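You operate a simulated robot arm through the tools that you are given. There is no shell and no other tool.

The job below is to be done with a simulated robot arm. You get a single attempt, and the scene is never put back.

## Task
Put things in order on the top of the drain bench. At the end: the small green pad is on the brown carton (marked "MATS"); the full refill bottle from the top of the drain bench stands where the red spare reflector stood; the red spare reflector stands where the small green pad stood; the blue cup stands where the full refill bottle stood; whatever was shut is shut again. Leave all else as you found it, and nothing knocked over.

It is judged by the outcome, as a careful person would: the job done as asked, and still so three seconds after it is handed in. It fails if anything else is knocked over, pushed out of place, dropped, spilled or broken.

## Robot
A 6-joint arm with a two-finger parallel gripper, fixed in place. Base frame: the origin is at the foot of the arm, x ahead of it, y to its left, z up; the work surface is at about z = 0.88. Readings come in m, rad, newtons and seconds.
With the tool pointing down near the work surface it reaches from about 0.36 to 0.76 m from the base axis. Its first joint turns from -1.152 to 1.152 rad. Payload 2.45 kg.
Tool frame: the origin (TCP) lies between the finger pads and is the grasp point; the fingertips stand 0.024 m ahead of it; z points along the fingers, y is the line along which they close. The gripper opens to 0.068 m. The fingers are 0.017 m wide and 0.01 m thick; the gripper's body (0.04 by 0.07 m) begins 0.041 m behind the TCP.
Orientation is told as [roll, pitch, yaw] about the base's x, y, z axes, in that order, counted from this pose: with the fingers straight down and closing along the base's y, the tool's x points along the base's -x, its y along +y and its z along -z.

## Interface
- The arm moves only by the tool step_arm. Its argument "series" is a list of rows, each an object (a shift or turn left out is 0, a gripper value left out holds the last) with "jaw": the finger opening in m, from 0 to 0.068; "translation": the shift along the base's x, y, z in m, a list of three; "dr": the turn, a rotation vector about the base's x, y, z in degrees, a list of three. In form: [{"jaw": jaw, "translation": [tx, ty, tz], "dr": [ax, ay, az]}, ...]. A call has 1 to 20 rows; each row is the pose to reach, as a shift and turn from the pose commanded when the call began. Rows are played at 5 a second. More than 0.05 m and 0.15 rad between two rows, or a gripper value outside its range, and nothing of the call is played. A pose out of reach is approached as far as the arm can. The call stops where the force on the tool passes 40 N (or 10 N more than at its start, if that is more) or the arm is blocked; 0.2 s more then pass. Each finger travels about 0.108 m/s and halts on what it meets, pressing with about 44 N; the grip force reading is that of the motor and also rises with nothing between the fingers. The clock runs only during rows and for 0.2 s after the last one: add rows that repeat a pose to give the fingers time. It gives the time, the measured TCP pose, the force on the tool (base axes), the opening and the grip force at its end, in the units of the frame above (readings bear some noise), with the torque about the TCP (base axes, N m) and any sound that the robot's microphone picked up.
- Cameras (640 x 400 px; columns grow to the right, rows downward): "scene" is fixed at [0.1518, 0.4017, 1.4721]; the picture's right is [-0.88, -0.47, 0.00], its down [-0.24, 0.45, -0.86] and it looks along [0.41, -0.76, -0.51] (base axes); focal length 369 px, centre (320, 200). "wrist" rides on the gripper at [0.084, 0.011, -0.075] in the tool frame; the picture's right is [-0.13, 0.99, 0.00], its down [-0.60, -0.08, -0.79] and it looks along [-0.79, -0.10, 0.61] (tool axes); focal length 251 px, centre (320, 200). There is no depth. A picture from a camera that has moved, and an enlarged one, comes with that camera's place and axes in the base frame and with its lens.
- snapshot(camera): a new picture of that camera. No time passes.
- zoom(camera, box): a new picture of the part [left, top, right, bottom] of that camera's present view, enlarged. No time passes.
- finish_job(): hands the job in; it is judged then, once.

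Nothing tells you positions but the pictures and the camera data. Unless the task says otherwise, let go and move clear before handing in.

The tools are called as name(argument=value, ...) on one line, values as JSON. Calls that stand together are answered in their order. step_arm: Moves the arm, as the interface text tells. Its arguments: {"type":"object","properties":{"series":{"type":"array","items":{"type":"object","properties":{"jaw":{"type":"number"},"translation":{"type":"array","items":{"type":"number"}},"dr":{"type":"array","items":{"type":"number"}}}}}},"required":["series"]} The other tools are called the same way: snapshot (camera) takes a picture; zoom (camera, box) takes an enlarged picture of a part of a camera's view; finish_job () hands the job in.

At the start:

```text
t: 0.0
tool_pos: [0.4325, 0.0549, 1.1763]
tool_rot: [-0.001, -0.001, 0.0]
wrist_force: [1.0, 0.3, 1.0]
ft_torque: [0.0, 0.0, 0.02]
grip_width: 0.0679
finger_force: 0.1
```

scene: 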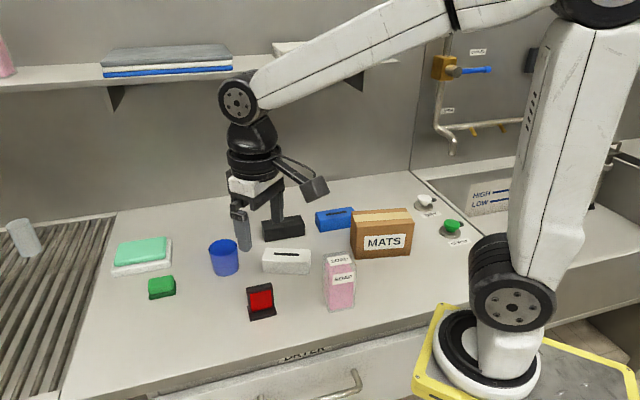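
wrist: 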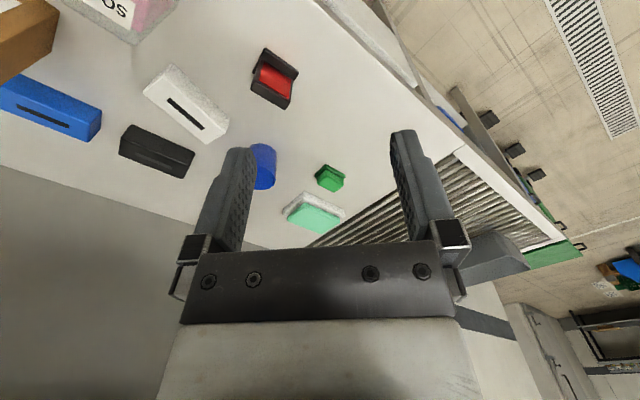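

I see a bench with a red reflector, a green pad, a blue cup, a pink bottle, a MATS carton and slotted boxes. I'll look closer before moving anything.

zoom(camera="scene", box=[100, 200, 300, 325])

zoom(camera="scene", box=[240, 180, 480, 330])

zoom(camera="scene", box=[0, 0, 320, 200])

zoom(camera="scene", box=[320, 0, 640, 200])

zoom(camera="scene", box=[0, 200, 320, 400])

zoom(camera="wrist", box=[0, 0, 400, 250])

```text
3.20 times, centred on (200, 262) of scene
camera zoom: at [0.1518, 0.4017, 1.4721], right [-0.88, -0.47, 0.0], down [-0.24, 0.45, -0.86], along [0.41, -0.76, -0.51], focal length 1180 px, centre (704, 0)
```

zoom: 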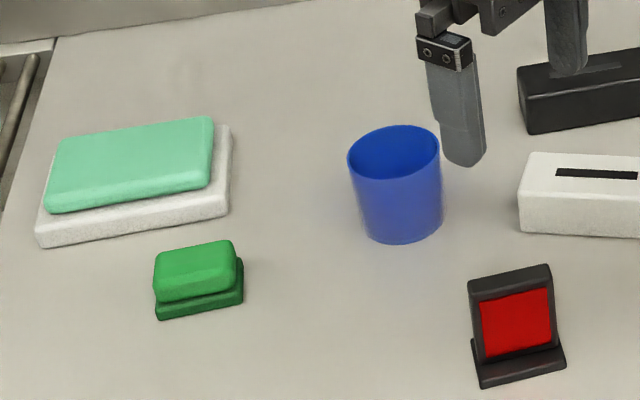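

```text
2.67 times, centred on (360, 255) of scene
camera zoom: at [0.1518, 0.4017, 1.4721], right [-0.88, -0.47, 0.0], down [-0.24, 0.45, -0.86], along [0.41, -0.76, -0.51], focal length 984 px, centre (213, 53)
```

zoom: 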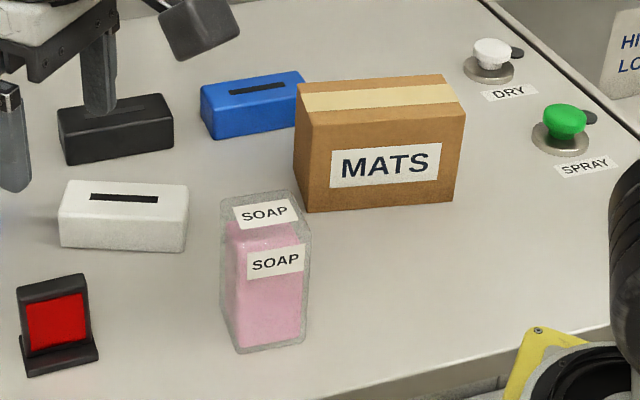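

```text
2.00 times, centred on (160, 100) of scene
camera zoom: at [0.1518, 0.4017, 1.4721], right [-0.88, -0.47, 0.0], down [-0.24, 0.45, -0.86], along [0.41, -0.76, -0.51], focal length 738 px, centre (640, 400)
```

zoom: 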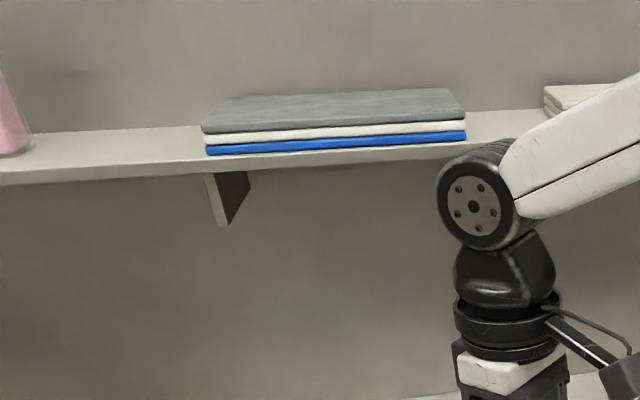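

```text
2.00 times, centred on (480, 100) of scene
camera zoom: at [0.1518, 0.4017, 1.4721], right [-0.88, -0.47, 0.0], down [-0.24, 0.45, -0.86], along [0.41, -0.76, -0.51], focal length 738 px, centre (0, 400)
```

zoom: 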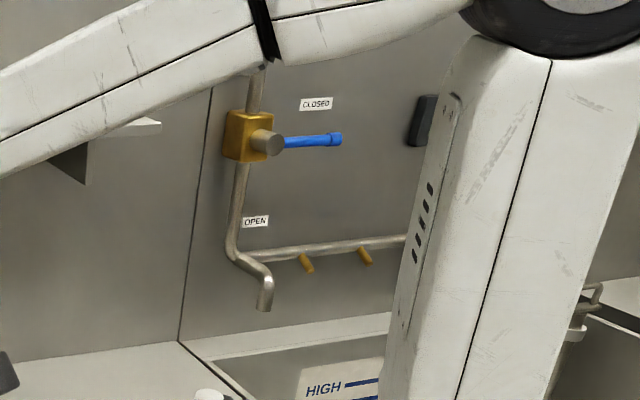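

```text
2.00 times, centred on (160, 300) of scene
camera zoom: at [0.1518, 0.4017, 1.4721], right [-0.88, -0.47, 0.0], down [-0.24, 0.45, -0.86], along [0.41, -0.76, -0.51], focal length 738 px, centre (640, 0)
```

zoom: 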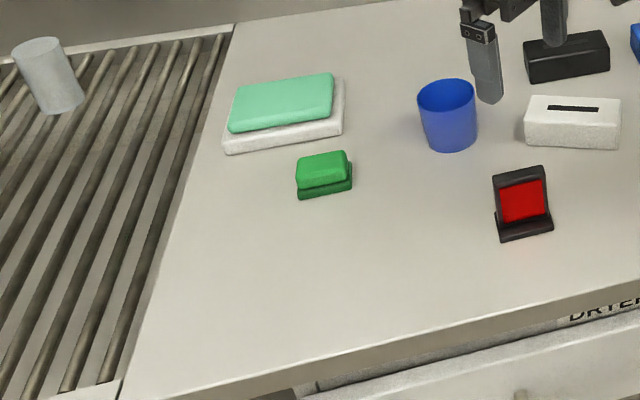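

```text
1.60 times, centred on (200, 125) of wrist
camera zoom: at [0.3495, 0.0663, 1.2521], right [0.13, 0.99, 0.0], down [0.6, -0.08, 0.79], along [0.79, -0.1, -0.61], focal length 402 px, centre (512, 320)
```

zoom: 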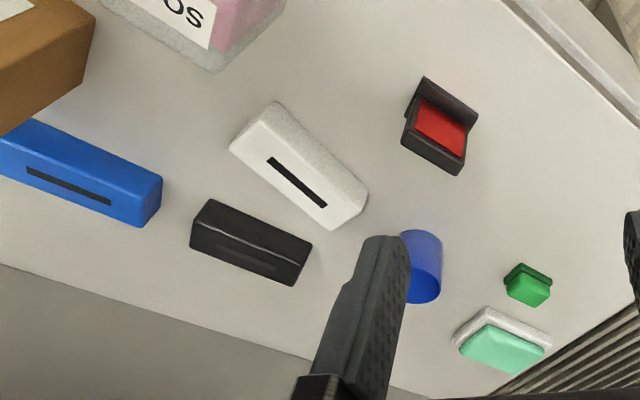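

The pad, reflector, cup and soap bottle are identified. I'll zoom in on each to measure its footprint.

zoom(camera="scene", box=[130, 260, 194, 300])

zoom(camera="scene", box=[228, 275, 292, 325])

zoom(camera="scene", box=[192, 230, 256, 280])

zoom(camera="scene", box=[300, 240, 380, 320])

zoom(camera="scene", box=[335, 195, 431, 270])

zoom(camera="scene", box=[100, 230, 180, 300])

```text
10.00 times, centred on (162, 280) of scene
camera zoom: at [0.1518, 0.4017, 1.4721], right [-0.88, -0.47, 0.0], down [-0.24, 0.45, -0.86], along [0.41, -0.76, -0.51], focal length 3688 px, centre (1900, -600)
```

zoom: 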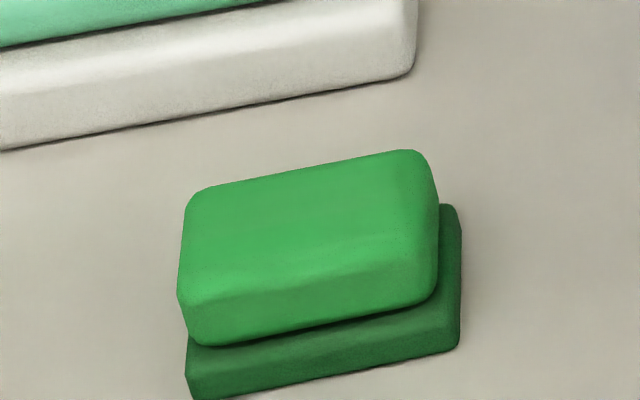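

```text
8.00 times, centred on (260, 300) of scene
camera zoom: at [0.1518, 0.4017, 1.4721], right [-0.88, -0.47, 0.0], down [-0.24, 0.45, -0.86], along [0.41, -0.76, -0.51], focal length 2950 px, centre (800, -600)
```

zoom: 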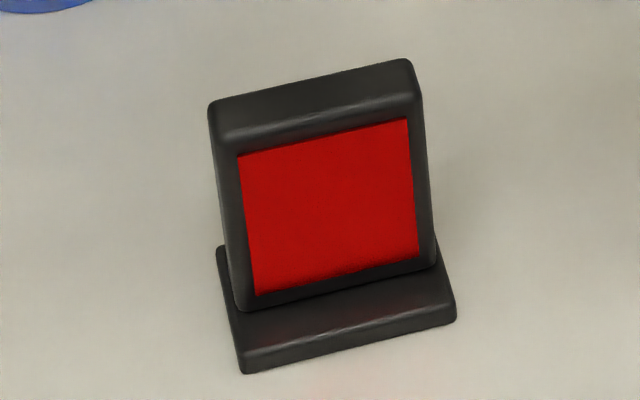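

```text
8.00 times, centred on (224, 255) of scene
camera zoom: at [0.1518, 0.4017, 1.4721], right [-0.88, -0.47, 0.0], down [-0.24, 0.45, -0.86], along [0.41, -0.76, -0.51], focal length 2950 px, centre (1088, -240)
```

zoom: 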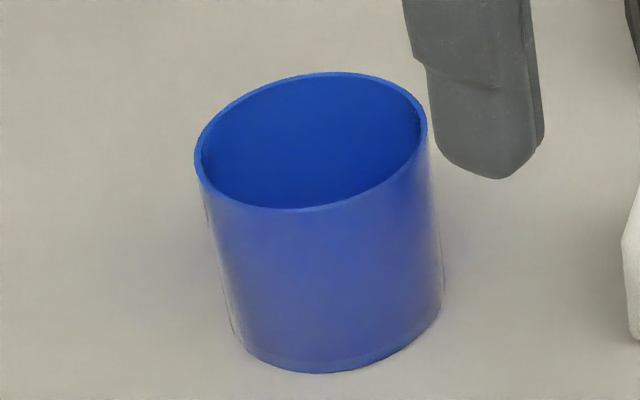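

```text
5.00 times, centred on (340, 280) of scene
camera zoom: at [0.1518, 0.4017, 1.4721], right [-0.88, -0.47, 0.0], down [-0.24, 0.45, -0.86], along [0.41, -0.76, -0.51], focal length 1844 px, centre (220, -200)
```

zoom: 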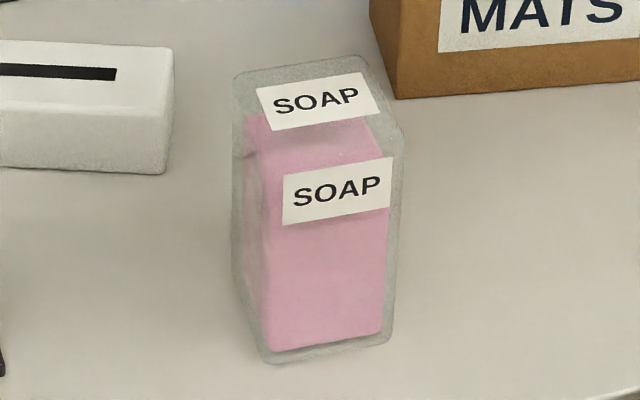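

```text
5.33 times, centred on (383, 232) of scene
camera zoom: at [0.1518, 0.4017, 1.4721], right [-0.88, -0.47, 0.0], down [-0.24, 0.45, -0.86], along [0.41, -0.76, -0.51], focal length 1967 px, centre (-16, 27)
```

zoom: 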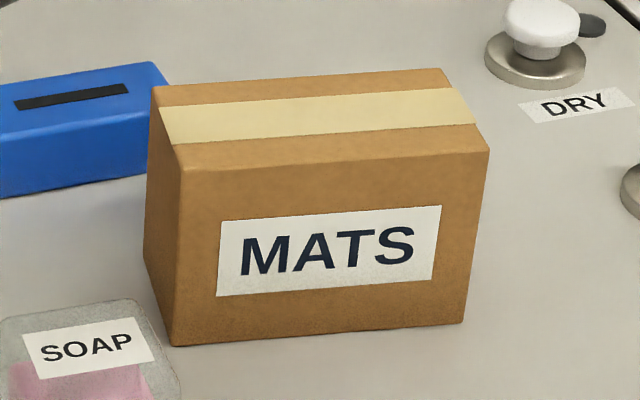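

```text
5.71 times, centred on (140, 265) of scene
camera zoom: at [0.1518, 0.4017, 1.4721], right [-0.88, -0.47, 0.0], down [-0.24, 0.45, -0.86], along [0.41, -0.76, -0.51], focal length 2108 px, centre (1349, -171)
```

zoom: 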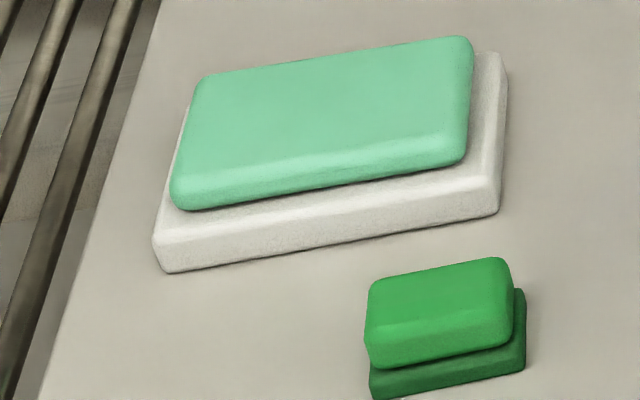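

The objects sit on a bench turned about 45° to the base. I estimate the pad at (0.743, 0.035), the reflector at (0.50, -0.03), the cup at (0.653, -0.097), the bottle at (0.343, -0.147) and the carton top at (0.349, -0.35, 0.979). I'll hover near the pad with the tool turned 45° to look closer.

step_arm(series=[{"jaw": 0.068, "translation": [0.033, -0.002, -0.01], "dr": [0, 0, 5.6]}, {"translation": [0.066, -0.005, -0.025], "dr": [0, 0, 11.2]}, {"translation": [0.1, -0.007, -0.04], "dr": [0, 0, 16.8]}, {"translation": [0.133, -0.01, -0.055], "dr": [0, 0, 22.4]}, {"translation": [0.166, -0.012, -0.07], "dr": [0, 0, 28]}, {"translation": [0.2, -0.015, -0.085], "dr": [0, 0, 33.6]}, {"translation": [0.233, -0.017, -0.1], "dr": [0, 0, 39.2]}, {"translation": [0.2675, -0.02, -0.116], "dr": [0, 0, 45]}, {"translation": [0.2675, -0.02, -0.116], "dr": [0, 0, 45]}])

```text
t: 2.0
tool_pos: [0.7007, 0.0361, 1.0623]
tool_rot: [-0.001, 0.0, 0.786]
wrist_force: [-0.1, 0.1, 0.3]
ft_torque: [-0.02, 0.02, 0.0]
grip_width: 0.0678
finger_force: 0.0
```

The arm reached the hover pose. Next I look at the pad from both cameras.

snapshot(camera="wrist")

snapshot(camera="scene")

```text
taken
camera wrist: at [0.6342, -0.0167, 1.1367], right [-0.61, 0.79, 0.0], down [0.48, 0.37, 0.79], along [0.63, 0.48, -0.61], focal length 251 px, centre (320, 200)
```

wrist: 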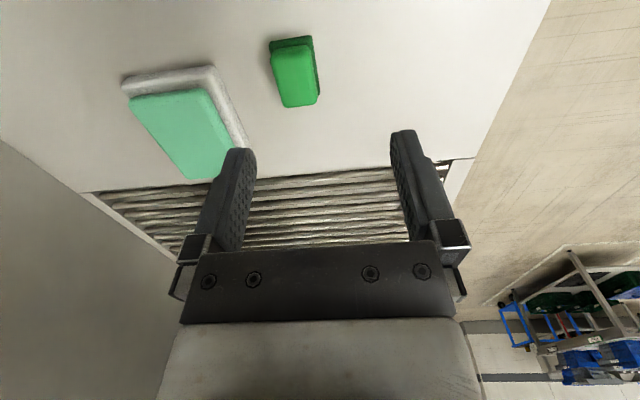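

```text
taken
```

scene: 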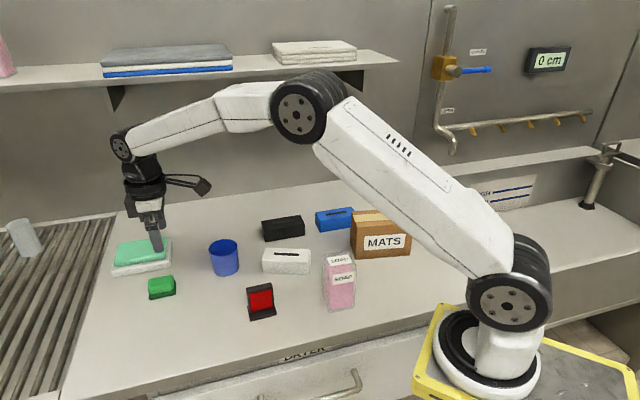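

zoom(camera="wrist", box=[220, 20, 348, 120])

zoom(camera="scene", box=[100, 180, 280, 310])

```text
4.00 times, centred on (284, 70) of wrist
camera zoom: at [0.6342, -0.0167, 1.1367], right [-0.61, 0.79, 0.0], down [0.48, 0.37, 0.79], along [0.63, 0.48, -0.61], focal length 1006 px, centre (464, 720)
```

zoom: 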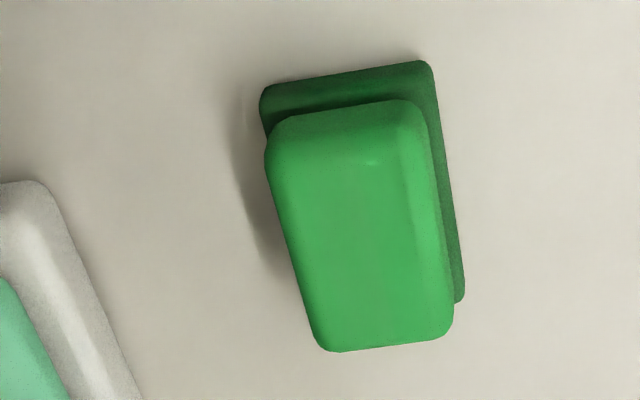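

```text
3.08 times, centred on (190, 245) of scene
camera zoom: at [0.1518, 0.4017, 1.4721], right [-0.88, -0.47, 0.0], down [-0.24, 0.45, -0.86], along [0.41, -0.76, -0.51], focal length 1135 px, centre (720, 62)
```

zoom: 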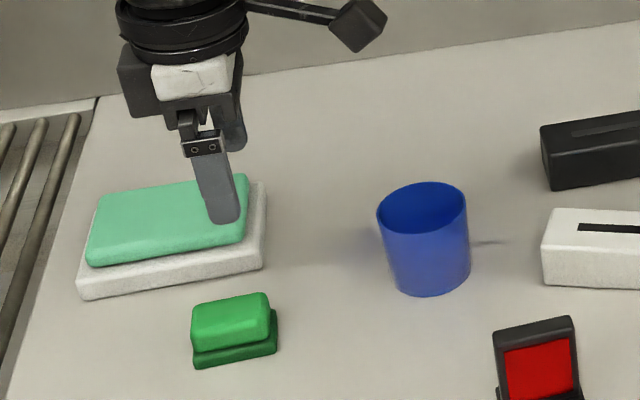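

The pad's centre is at about (0.743, 0.037). Its long side is about 58 mm and lies along the 45° direction; its short side is about 38 mm, and there is clear space on both sides. I'll move above it and partway down, then check.

step_arm(series=[{"jaw": 0.068, "translation": [0.022, 0.001, -0.02]}, {"translation": [0.043, 0.002, -0.04]}, {"translation": [0.043, 0.002, -0.08]}, {"translation": [0.043, 0.002, -0.1]}, {"translation": [0.043, 0.002, -0.1]}])

snapshot(camera="wrist")

zoom(camera="scene", box=[100, 200, 228, 310])

```text
t: 3.2
tool_pos: [0.7428, 0.0392, 0.9598]
tool_rot: [-0.002, 0.001, 0.784]
wrist_force: [-0.2, 0.6, -0.3]
ft_torque: [-0.04, 0.02, 0.0]
grip_width: 0.0679
finger_force: 0.1
```

```text
taken
camera wrist: at [0.6774, -0.013, 1.0353], right [-0.61, 0.79, 0.0], down [0.48, 0.37, 0.79], along [0.63, 0.48, -0.61], focal length 251 px, centre (320, 200)
```

wrist: 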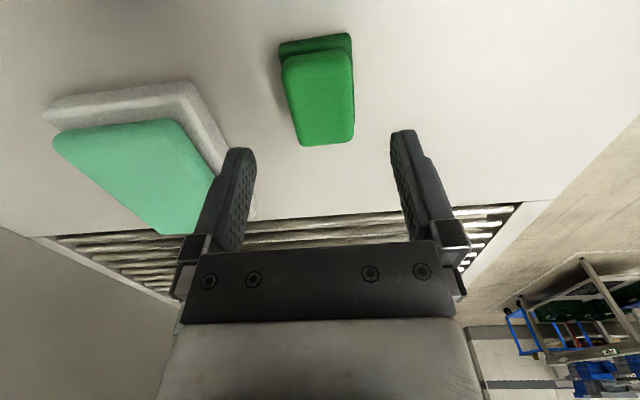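

```text
3.64 times, centred on (164, 255) of scene
camera zoom: at [0.1518, 0.4017, 1.4721], right [-0.88, -0.47, 0.0], down [-0.24, 0.45, -0.86], along [0.41, -0.76, -0.51], focal length 1341 px, centre (887, 0)
```

zoom: 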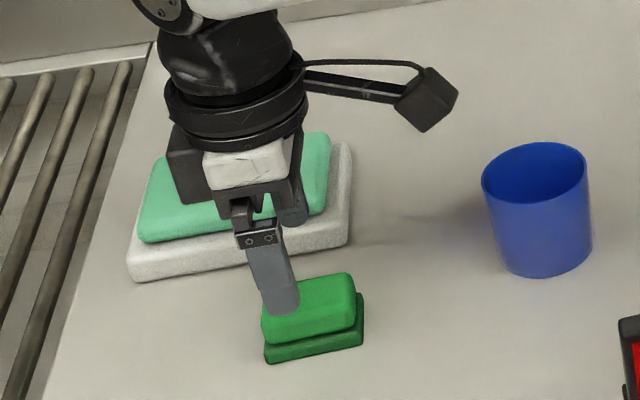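

The tool is centred over the pad. I'll lower the fingertips to just above the bench and close gently.

step_arm(series=[{"jaw": 0.068, "translation": [0, 0, -0.025]}, {"translation": [0, 0, -0.042]}, {"translation": [0, 0, -0.051]}, {"translation": [0, 0, -0.051]}])

snapshot(camera="wrist")

zoom(camera="scene", box=[100, 220, 228, 310])

```text
t: 4.2
tool_pos: [0.7438, 0.0387, 0.9096]
tool_rot: [-0.001, 0.0, 0.784]
wrist_force: [0.1, 0.3, 0.4]
ft_torque: [-0.02, -0.03, -0.02]
grip_width: 0.068
finger_force: 0.0
```

```text
taken
camera wrist: at [0.6771, -0.0139, 0.9846], right [-0.61, 0.79, 0.0], down [0.48, 0.37, 0.79], along [0.63, 0.48, -0.61], focal length 251 px, centre (320, 200)
```

wrist: 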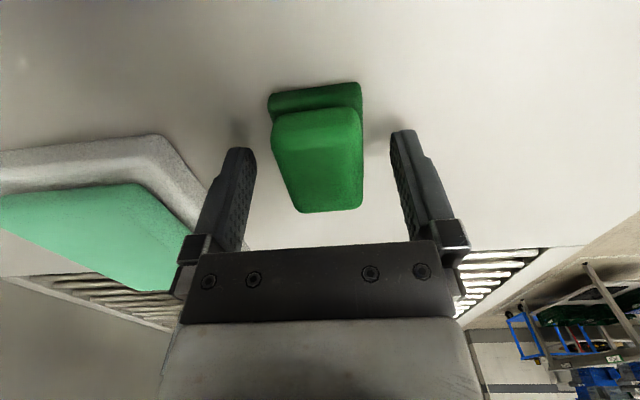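

```text
4.44 times, centred on (164, 265) of scene
camera zoom: at [0.1518, 0.4017, 1.4721], right [-0.88, -0.47, 0.0], down [-0.24, 0.45, -0.86], along [0.41, -0.76, -0.51], focal length 1639 px, centre (1013, -89)
```

zoom: 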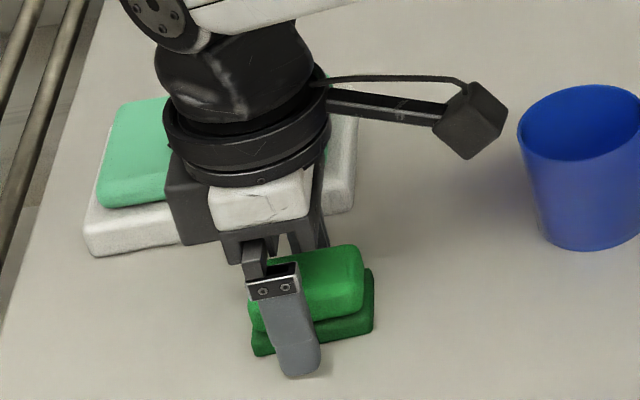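

step_arm(series=[{"jaw": 0.05}, {"jaw": 0.04}, {"jaw": 0.034}, {"jaw": 0.03}, {"jaw": 0.03}, {"jaw": 0.03}])

snapshot(camera="wrist")

zoom(camera="scene", box=[100, 220, 228, 310])

```text
t: 5.6
tool_pos: [0.7439, 0.0377, 0.91]
tool_rot: [0.0, 0.0, 0.784]
wrist_force: [0.3, 0.3, -0.3]
ft_torque: [0.0, 0.01, 0.0]
grip_width: 0.0381
finger_force: 43.7
```

```text
taken
camera wrist: at [0.6772, -0.0138, 0.9849], right [-0.61, 0.79, 0.0], down [0.48, 0.37, 0.79], along [0.63, 0.48, -0.61], focal length 251 px, centre (320, 200)
```

wrist: 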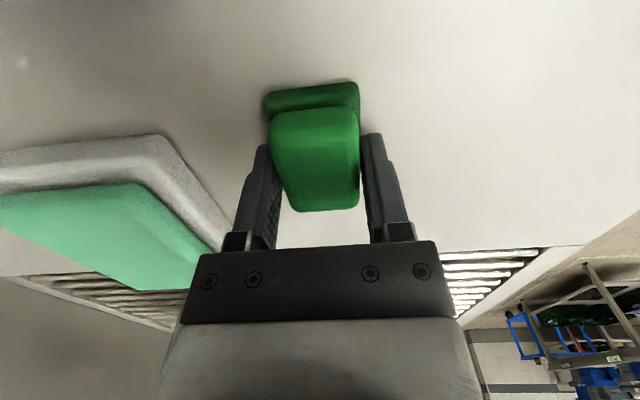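

```text
4.44 times, centred on (164, 265) of scene
camera zoom: at [0.1518, 0.4017, 1.4721], right [-0.88, -0.47, 0.0], down [-0.24, 0.45, -0.86], along [0.41, -0.76, -0.51], focal length 1639 px, centre (1013, -89)
```

zoom: 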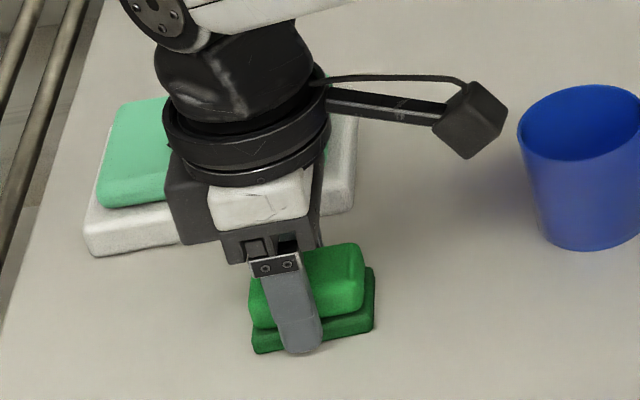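

The pad is held at 38 mm, which is the width of the lower layer. I'll lift a little and check that it comes up whole.

step_arm(series=[{"jaw": 0.03, "translation": [0, 0, 0.01]}, {"translation": [0, 0, 0.03]}, {"translation": [0, 0, 0.06]}, {"translation": [0, 0, 0.06]}])

snapshot(camera="wrist")

zoom(camera="scene", box=[100, 200, 228, 310])

```text
t: 6.6
tool_pos: [0.7425, 0.0373, 0.9686]
tool_rot: [-0.001, 0.001, 0.785]
wrist_force: [-0.6, 0.2, -0.3]
ft_torque: [-0.02, 0.02, -0.02]
grip_width: 0.0377
finger_force: 44.1
```

```text
taken
camera wrist: at [0.6765, -0.0153, 1.0439], right [-0.61, 0.79, 0.0], down [0.48, 0.37, 0.79], along [0.63, 0.48, -0.61], focal length 251 px, centre (320, 200)
```

wrist: 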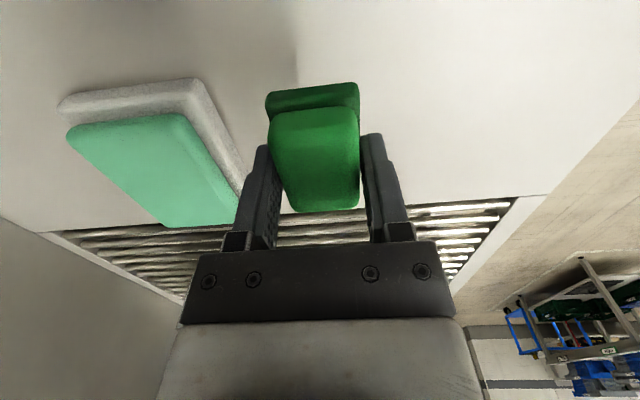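

```text
3.64 times, centred on (164, 255) of scene
camera zoom: at [0.1518, 0.4017, 1.4721], right [-0.88, -0.47, 0.0], down [-0.24, 0.45, -0.86], along [0.41, -0.76, -0.51], focal length 1341 px, centre (887, 0)
```

zoom: 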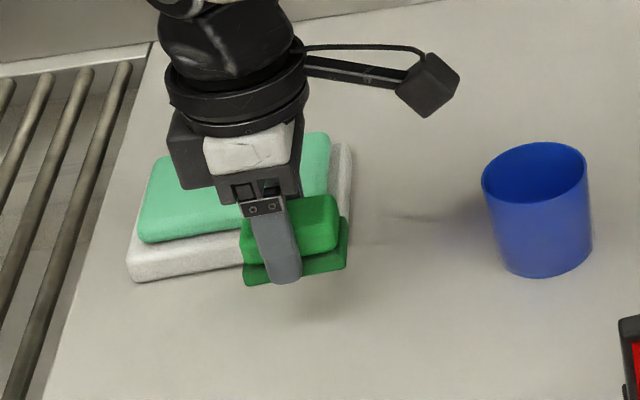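

The pad came up in one piece. I'll raise it and carry it over the carton, turning about 10° to line it up with the carton's long side.

step_arm(series=[{"jaw": 0.03, "translation": [0, 0, 0.04]}, {"translation": [0, 0, 0.08]}, {"translation": [-0.01, -0.01, 0.12]}, {"translation": [-0.04, -0.039, 0.13], "dr": [0, 0, -1]}, {"translation": [-0.072, -0.07, 0.13], "dr": [0, 0, -2]}, {"translation": [-0.104, -0.102, 0.13], "dr": [0, 0, -3]}, {"translation": [-0.136, -0.134, 0.13], "dr": [0, 0, -4]}, {"translation": [-0.168, -0.165, 0.13], "dr": [0, 0, -5]}, {"translation": [-0.2, -0.197, 0.13], "dr": [0, 0, -6]}, {"translation": [-0.232, -0.228, 0.13], "dr": [0, 0, -7]}, {"translation": [-0.264, -0.26, 0.13], "dr": [0, 0, -8]}, {"translation": [-0.296, -0.291, 0.13], "dr": [0, 0, -9]}, {"translation": [-0.328, -0.322, 0.13], "dr": [0, 0, -9.5]}, {"translation": [-0.36, -0.354, 0.13], "dr": [0, 0, -9.5]}, {"translation": [-0.394, -0.387, 0.13], "dr": [0, 0, -9.5]}, {"translation": [-0.394, -0.387, 0.13], "dr": [0, 0, -9.5]}])

snapshot(camera="wrist")

snapshot(camera="scene")

```text
t: 10.0
tool_pos: [0.3473, -0.3504, 1.1012]
tool_rot: [0.0, 0.0, 0.619]
wrist_force: [0.1, 0.1, -0.4]
ft_torque: [-0.01, 0.0, 0.0]
grip_width: 0.038
finger_force: 44.3
```

```text
taken
camera wrist: at [0.2739, -0.3894, 1.1773], right [-0.47, 0.88, 0.0], down [0.54, 0.29, 0.79], along [0.7, 0.37, -0.61], focal length 251 px, centre (320, 200)
```

wrist: 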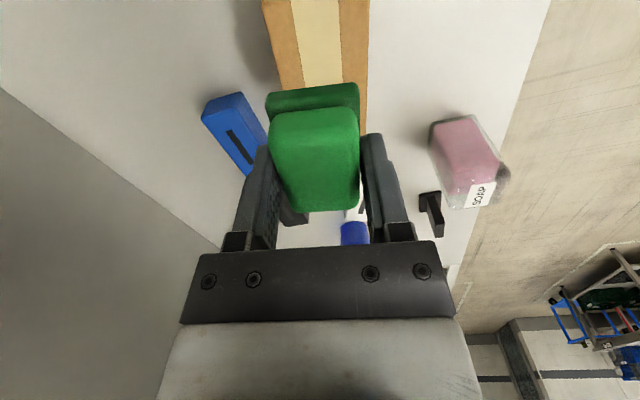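

```text
taken
```

scene: 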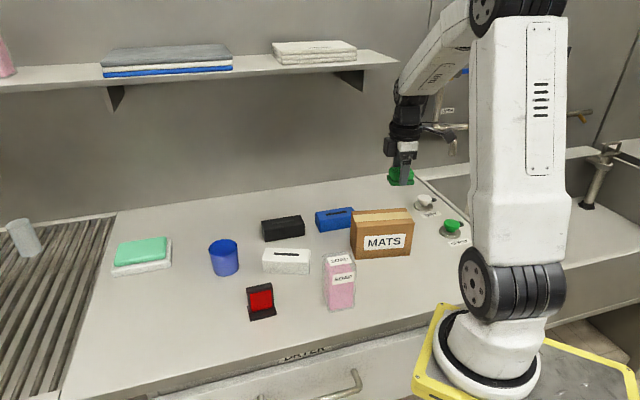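

The pad is over the carton's centre and lined up with it. I'll lower it close to the top.

step_arm(series=[{"jaw": 0.03, "translation": [0, 0, -0.03]}, {"translation": [0, 0, -0.06]}, {"translation": [0, 0, -0.08]}, {"translation": [0, 0, -0.08]}])

snapshot(camera="wrist")

zoom(camera="scene", box=[335, 145, 463, 270])

```text
t: 11.0
tool_pos: [0.3489, -0.3489, 1.0212]
tool_rot: [0.001, 0.0, 0.621]
wrist_force: [-0.3, 0.3, -0.4]
ft_torque: [0.01, -0.03, -0.01]
grip_width: 0.038
finger_force: 44.3
```

```text
taken
camera wrist: at [0.2747, -0.3902, 1.0968], right [-0.47, 0.88, 0.0], down [0.54, 0.29, 0.79], along [0.7, 0.37, -0.61], focal length 251 px, centre (320, 200)
```

wrist: 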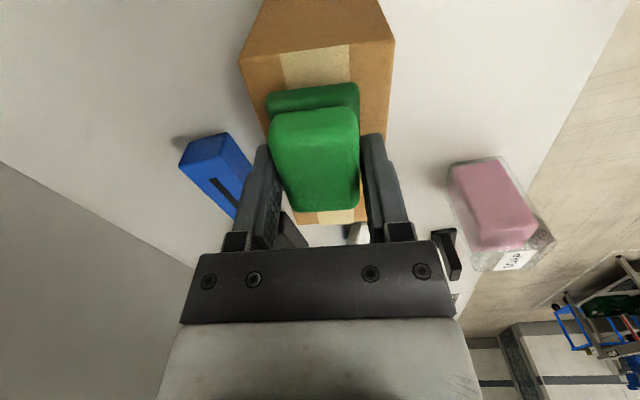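

```text
3.20 times, centred on (399, 208) of scene
camera zoom: at [0.1518, 0.4017, 1.4721], right [-0.88, -0.47, 0.0], down [-0.24, 0.45, -0.86], along [0.41, -0.76, -0.51], focal length 1180 px, centre (67, 176)
```

zoom: 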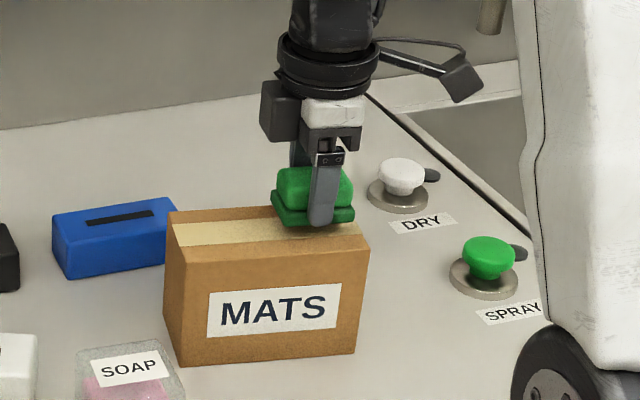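

I misread the zoom offset: the carton's top centre is really about (0.377, -0.335), which both cameras agree on. I'll shift the pad there before lowering it.

step_arm(series=[{"jaw": 0.03, "translation": [0.007, 0.004, 0.01]}, {"translation": [0.018, 0.01, 0.01]}, {"translation": [0.028, 0.015, 0.01]}, {"translation": [0.028, 0.015, 0.0]}, {"translation": [0.028, 0.015, 0.0]}])

snapshot(camera="wrist")

zoom(camera="scene", box=[320, 170, 448, 250])

```text
t: 12.2
tool_pos: [0.3773, -0.3351, 1.0191]
tool_rot: [0.0, 0.0, 0.621]
wrist_force: [-0.4, -0.3, 0.2]
ft_torque: [-0.03, 0.01, 0.0]
grip_width: 0.0378
finger_force: 43.9
```

```text
taken
camera wrist: at [0.3034, -0.3749, 1.0953], right [-0.47, 0.88, 0.0], down [0.54, 0.29, 0.79], along [0.7, 0.37, -0.61], focal length 251 px, centre (320, 200)
```

wrist: 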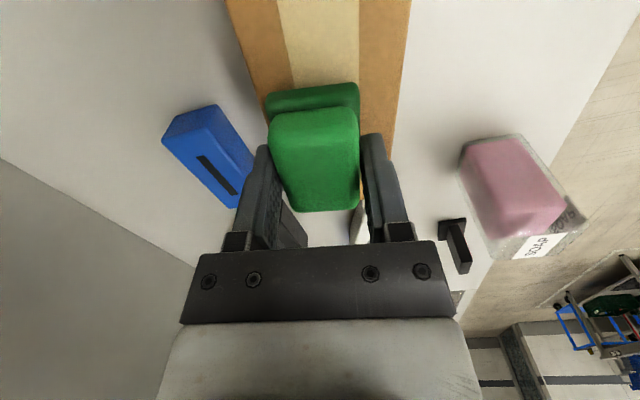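

```text
5.00 times, centred on (384, 210) of scene
camera zoom: at [0.1518, 0.4017, 1.4721], right [-0.88, -0.47, 0.0], down [-0.24, 0.45, -0.86], along [0.41, -0.76, -0.51], focal length 1844 px, centre (0, 150)
```

zoom: 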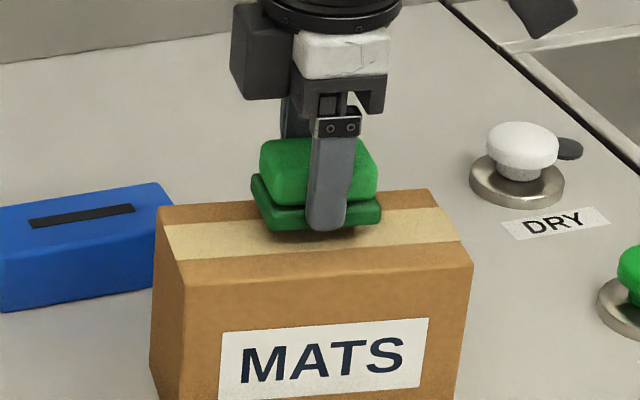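

The pad is now over the carton's middle. I'll nudge it 3 mm toward the front and lower in small steps until I feel contact.

step_arm(series=[{"jaw": 0.03, "translation": [-0.002, 0.0025, -0.003]}, {"translation": [-0.002, 0.0025, -0.006]}, {"translation": [-0.002, 0.0025, -0.008]}, {"translation": [-0.002, 0.0025, -0.008]}])

zoom(camera="scene", box=[320, 170, 448, 250])

```text
t: 13.2
tool_pos: [0.3738, -0.3323, 1.0111]
tool_rot: [-0.001, 0.0, 0.619]
wrist_force: [-0.4, 0.0, -0.3]
ft_torque: [0.02, -0.03, -0.01]
grip_width: 0.0377
finger_force: 44.5
```

```text
5.00 times, centred on (384, 210) of scene
camera zoom: at [0.1518, 0.4017, 1.4721], right [-0.88, -0.47, 0.0], down [-0.24, 0.45, -0.86], along [0.41, -0.76, -0.51], focal length 1844 px, centre (0, 150)
```

zoom: 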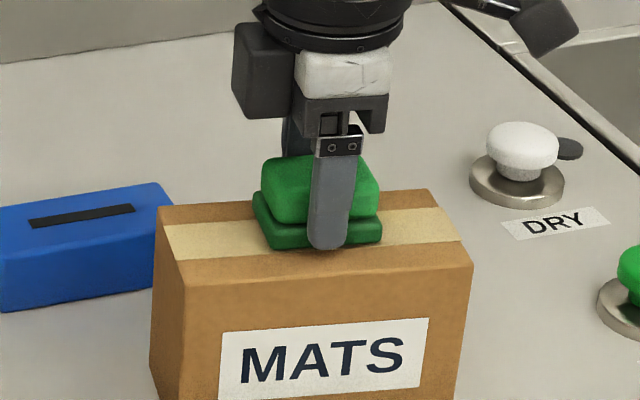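

step_arm(series=[{"jaw": 0.03, "translation": [0, 0, -0.001]}, {"translation": [0, 0, -0.002]}, {"translation": [0, 0, -0.002]}])

```text
t: 14.0
tool_pos: [0.3742, -0.3307, 1.0094]
tool_rot: [-0.001, 0.001, 0.618]
wrist_force: [0.2, 0.4, 0.0]
ft_torque: [-0.02, 0.0, -0.02]
grip_width: 0.0379
finger_force: 44.1
```

No contact yet, so I'll go down a bit further.

step_arm(series=[{"jaw": 0.03, "translation": [0, 0, -0.001]}, {"translation": [0, 0, -0.002]}, {"translation": [0, 0, -0.002]}])

zoom(camera="scene", box=[340, 190, 420, 240])

```text
t: 14.8
tool_pos: [0.3752, -0.3318, 1.0082]
tool_rot: [-0.002, 0.0, 0.619]
wrist_force: [-1.4, 4.2, 17.1]
ft_torque: [0.14, 0.1, 0.0]
grip_width: 0.0378
finger_force: 44.2
```

```text
8.00 times, centred on (380, 215) of scene
camera zoom: at [0.1515, 0.402, 1.472], right [-0.88, -0.47, 0.0], down [-0.24, 0.45, -0.86], along [0.41, -0.76, -0.51], focal length 2950 px, centre (-160, 80)
```

zoom: 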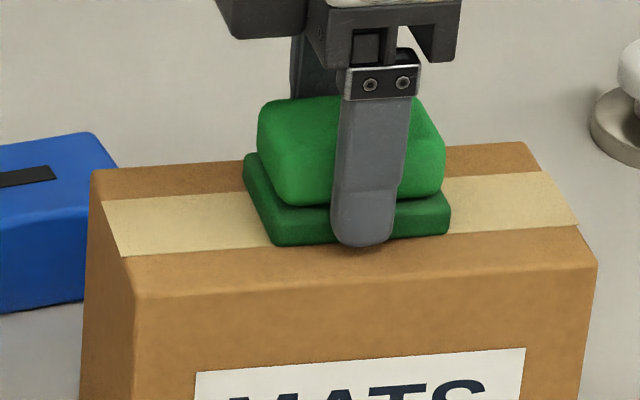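

Contact felt, with the pad resting on the carton top. I'll relieve the pressure, open, and lift straight up.

step_arm(series=[{"jaw": 0.03, "translation": [0, 0, 0.0012]}, {"jaw": 0.03, "translation": [0, 0, 0.0015]}, {"jaw": 0.042, "translation": [0, 0, 0.0015]}, {"jaw": 0.056, "translation": [0, 0, 0.0015]}, {"jaw": 0.056, "translation": [0, 0, 0.0015]}, {"jaw": 0.056, "translation": [0, 0, 0.02]}, {"jaw": 0.056, "translation": [0, 0, 0.05]}, {"jaw": 0.056, "translation": [0, 0, 0.09]}, {"jaw": 0.056, "translation": [0, 0, 0.09]}])

snapshot(camera="wrist")

snapshot(camera="scene")

zoom(camera="scene", box=[320, 180, 448, 260])

```text
t: 16.8
tool_pos: [0.3729, -0.3314, 1.0973]
tool_rot: [-0.001, 0.0, 0.62]
wrist_force: [0.1, 1.5, -0.7]
ft_torque: [0.0, -0.01, -0.02]
grip_width: 0.0562
finger_force: 0.0
```

```text
taken
camera wrist: at [0.3008, -0.3718, 1.1734], right [-0.47, 0.88, 0.0], down [0.54, 0.29, 0.79], along [0.7, 0.37, -0.61], focal length 251 px, centre (320, 200)
```

wrist: 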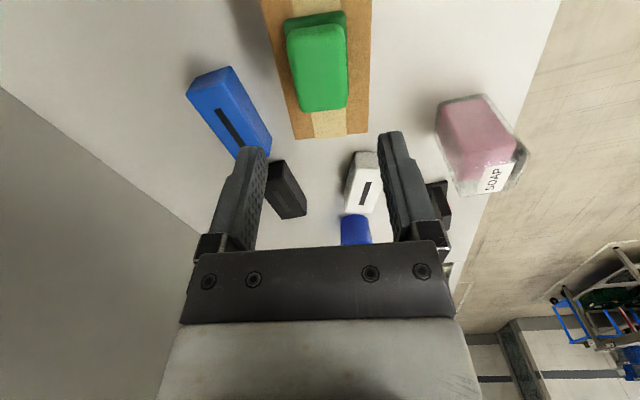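

```text
taken
```

scene: 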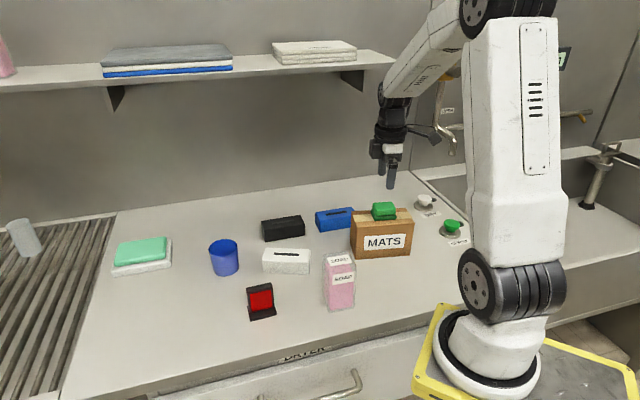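

```text
5.00 times, centred on (384, 220) of scene
camera zoom: at [0.1518, 0.4017, 1.4721], right [-0.88, -0.47, 0.0], down [-0.24, 0.45, -0.86], along [0.41, -0.76, -0.51], focal length 1844 px, centre (0, 100)
```

zoom: 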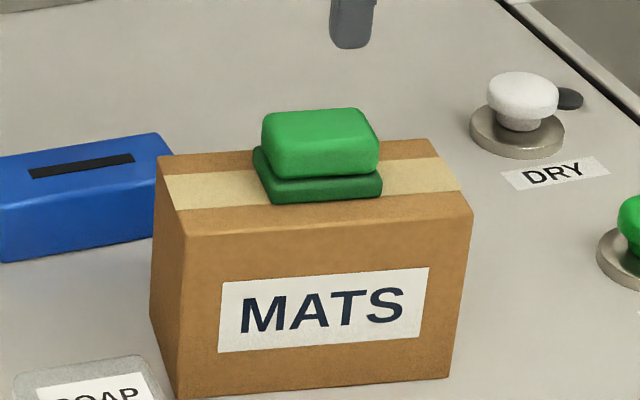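

The pad sits squarely on the carton. Now I measure the reflector, the cup and the bottle again with clean views.

zoom(camera="scene", box=[230, 275, 294, 315])

zoom(camera="scene", box=[230, 290, 294, 330])

zoom(camera="scene", box=[192, 235, 256, 275])

zoom(camera="scene", box=[288, 250, 384, 310])

```text
10.00 times, centred on (262, 295) of scene
camera zoom: at [0.1518, 0.4017, 1.4721], right [-0.88, -0.47, 0.0], down [-0.24, 0.45, -0.86], along [0.41, -0.76, -0.51], focal length 3688 px, centre (900, -750)
```

zoom: 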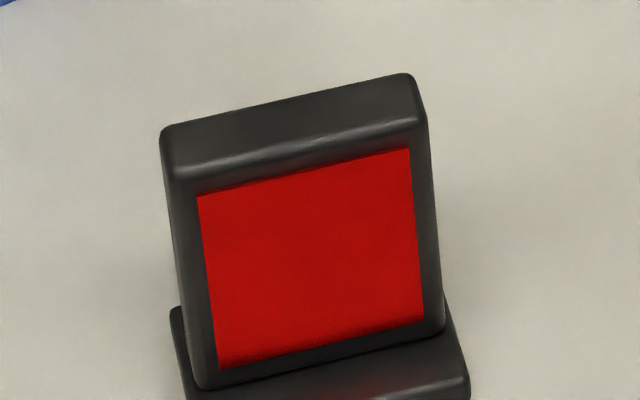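

```text
10.00 times, centred on (262, 310) of scene
camera zoom: at [0.1518, 0.4017, 1.4721], right [-0.88, -0.47, 0.0], down [-0.24, 0.45, -0.86], along [0.41, -0.76, -0.51], focal length 3688 px, centre (900, -900)
```

zoom: 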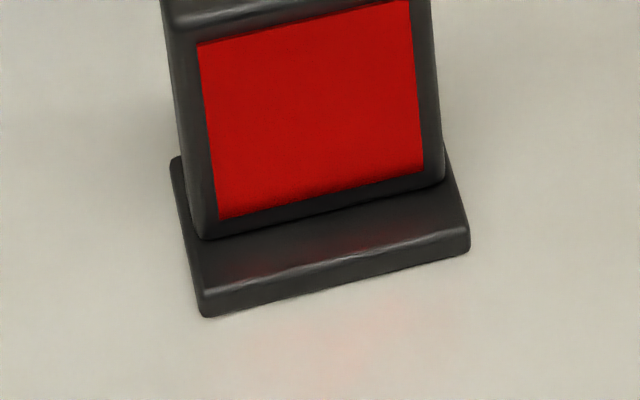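

```text
10.00 times, centred on (224, 255) of scene
camera zoom: at [0.1518, 0.4017, 1.4721], right [-0.88, -0.47, 0.0], down [-0.24, 0.45, -0.86], along [0.41, -0.76, -0.51], focal length 3688 px, centre (1280, -350)
```

zoom: 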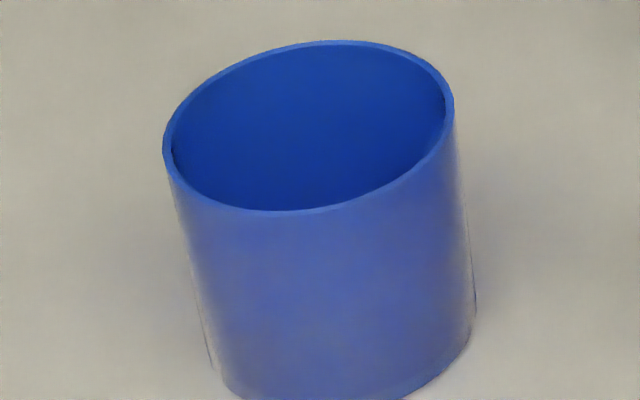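

```text
6.67 times, centred on (336, 280) of scene
camera zoom: at [0.1518, 0.4017, 1.4721], right [-0.88, -0.47, 0.0], down [-0.24, 0.45, -0.86], along [0.41, -0.76, -0.51], focal length 2459 px, centre (213, -333)
```

zoom: 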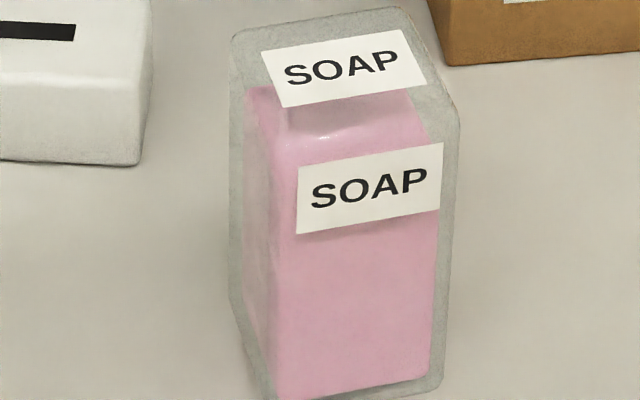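

The reflector plate's centre is at about (0.516, -0.020) and its top is near z 0.95. I'll hover above it to check the alignment.

step_arm(series=[{"jaw": 0.06, "translation": [0.018, 0.039, 0.0], "dr": [0, 0, 1.5]}, {"translation": [0.036, 0.078, 0.0], "dr": [0, 0, 3]}, {"translation": [0.054, 0.117, 0.0], "dr": [0, 0, 4.5]}, {"translation": [0.072, 0.156, 0.0], "dr": [0, 0, 6]}, {"translation": [0.09, 0.195, 0.0], "dr": [0, 0, 7.5]}, {"translation": [0.108, 0.234, 0.0], "dr": [0, 0, 9]}, {"translation": [0.126, 0.273, -0.01], "dr": [0, 0, 10]}, {"translation": [0.141, 0.3116, -0.02], "dr": [0, 0, 10]}, {"translation": [0.141, 0.3116, -0.04], "dr": [0, 0, 10]}, {"translation": [0.141, 0.3116, -0.04], "dr": [0, 0, 10]}])

snapshot(camera="wrist")

zoom(camera="scene", box=[180, 200, 340, 300])

```text
t: 19.0
tool_pos: [0.5149, -0.0189, 1.0583]
tool_rot: [0.001, 0.0, 0.795]
wrist_force: [0.2, -0.5, 0.2]
ft_torque: [0.0, -0.01, -0.03]
grip_width: 0.06
finger_force: 0.1
```

```text
taken
camera wrist: at [0.4497, -0.0718, 1.1336], right [-0.62, 0.79, 0.0], down [0.48, 0.38, 0.79], along [0.62, 0.49, -0.61], focal length 251 px, centre (320, 200)
```

wrist: 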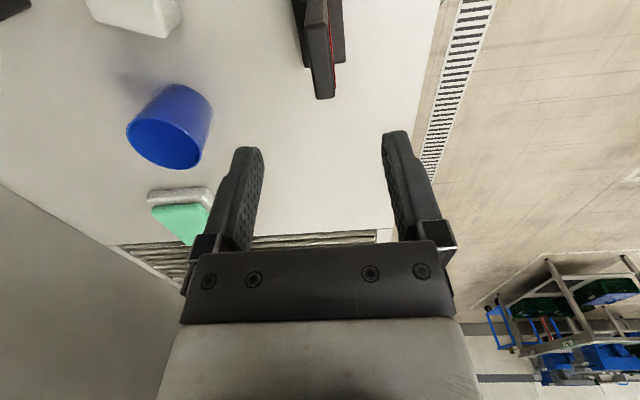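

```text
4.00 times, centred on (260, 250) of scene
camera zoom: at [0.1518, 0.4017, 1.4721], right [-0.88, -0.47, 0.0], down [-0.24, 0.45, -0.86], along [0.41, -0.76, -0.51], focal length 1475 px, centre (560, 0)
```

zoom: 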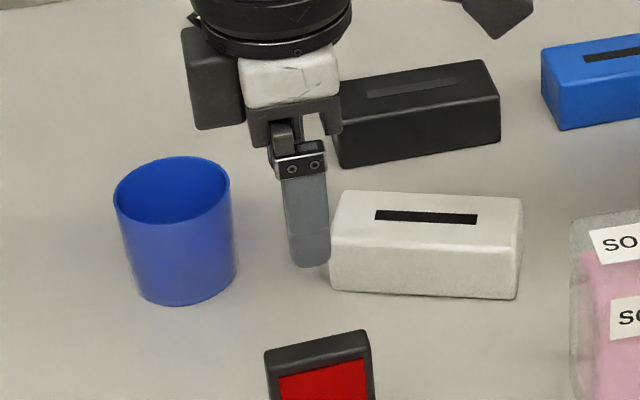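

zoom(camera="wrist", box=[240, 0, 400, 100])

zoom(camera="wrist", box=[80, 60, 240, 160])

```text
4.00 times, centred on (320, 50) of wrist
camera zoom: at [0.4497, -0.0718, 1.1336], right [-0.62, 0.79, 0.0], down [0.48, 0.38, 0.79], along [0.62, 0.49, -0.61], focal length 1006 px, centre (320, 800)
```

zoom: 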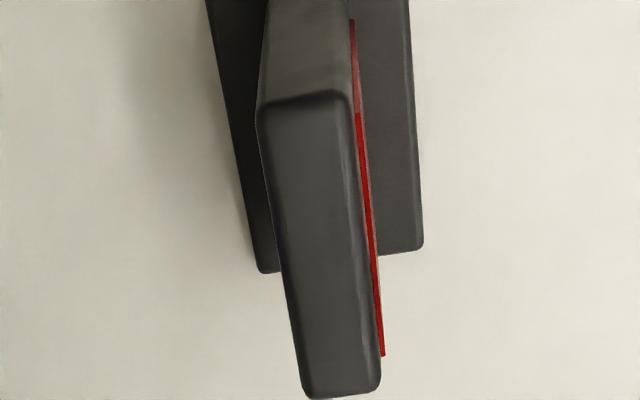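

```text
4.00 times, centred on (160, 110) of wrist
camera zoom: at [0.4497, -0.0718, 1.1336], right [-0.62, 0.79, 0.0], down [0.48, 0.38, 0.79], along [0.62, 0.49, -0.61], focal length 1006 px, centre (960, 560)
```

zoom: 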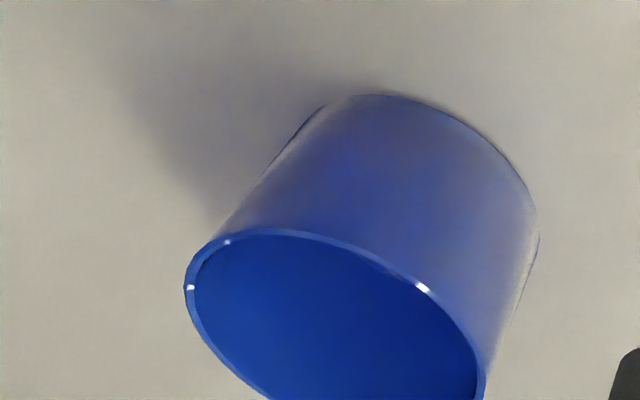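

Both cameras agree that the reflector's centre is at (0.515, -0.020), with a plate about 15 mm thick facing the closing direction. I'll descend and stop above its base.

step_arm(series=[{"jaw": 0.055, "translation": [-0.001, 0.001, -0.04], "dr": [0, 0, 0.5]}, {"translation": [-0.001, 0.001, -0.08], "dr": [0, 0, 0.5]}, {"translation": [-0.001, 0.001, -0.11], "dr": [0, 0, 0.5]}, {"translation": [-0.001, 0.001, -0.131], "dr": [0, 0, 0.5]}, {"translation": [-0.001, 0.001, -0.131], "dr": [0, 0, 0.5]}])

snapshot(camera="wrist")

zoom(camera="scene", box=[200, 250, 328, 330])

```text
t: 20.2
tool_pos: [0.5135, -0.0185, 0.9272]
tool_rot: [0.0, 0.0, 0.803]
wrist_force: [0.0, 0.0, -0.5]
ft_torque: [0.02, -0.01, -0.01]
grip_width: 0.0549
finger_force: 0.0
```

```text
taken
camera wrist: at [0.4483, -0.0724, 1.0027], right [-0.62, 0.78, 0.0], down [0.48, 0.38, 0.79], along [0.62, 0.49, -0.61], focal length 251 px, centre (320, 200)
```

wrist: 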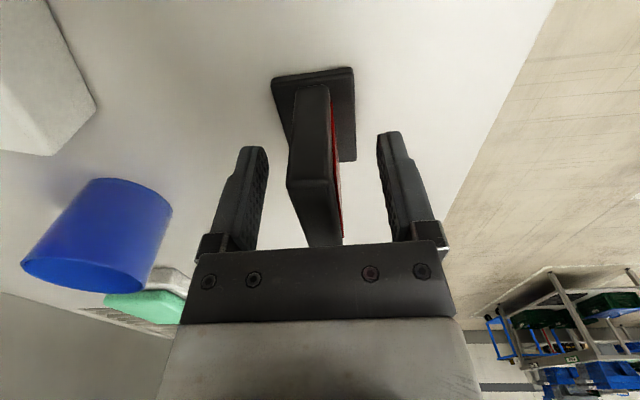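

```text
5.00 times, centred on (264, 290) of scene
camera zoom: at [0.1518, 0.4017, 1.4721], right [-0.88, -0.47, 0.0], down [-0.24, 0.45, -0.86], along [0.41, -0.76, -0.51], focal length 1844 px, centre (600, -250)
```

zoom: 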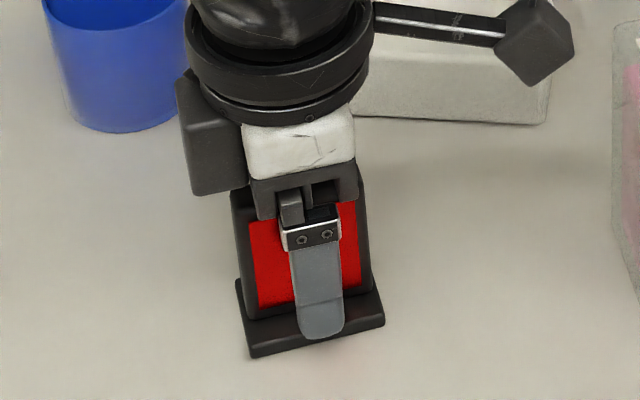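

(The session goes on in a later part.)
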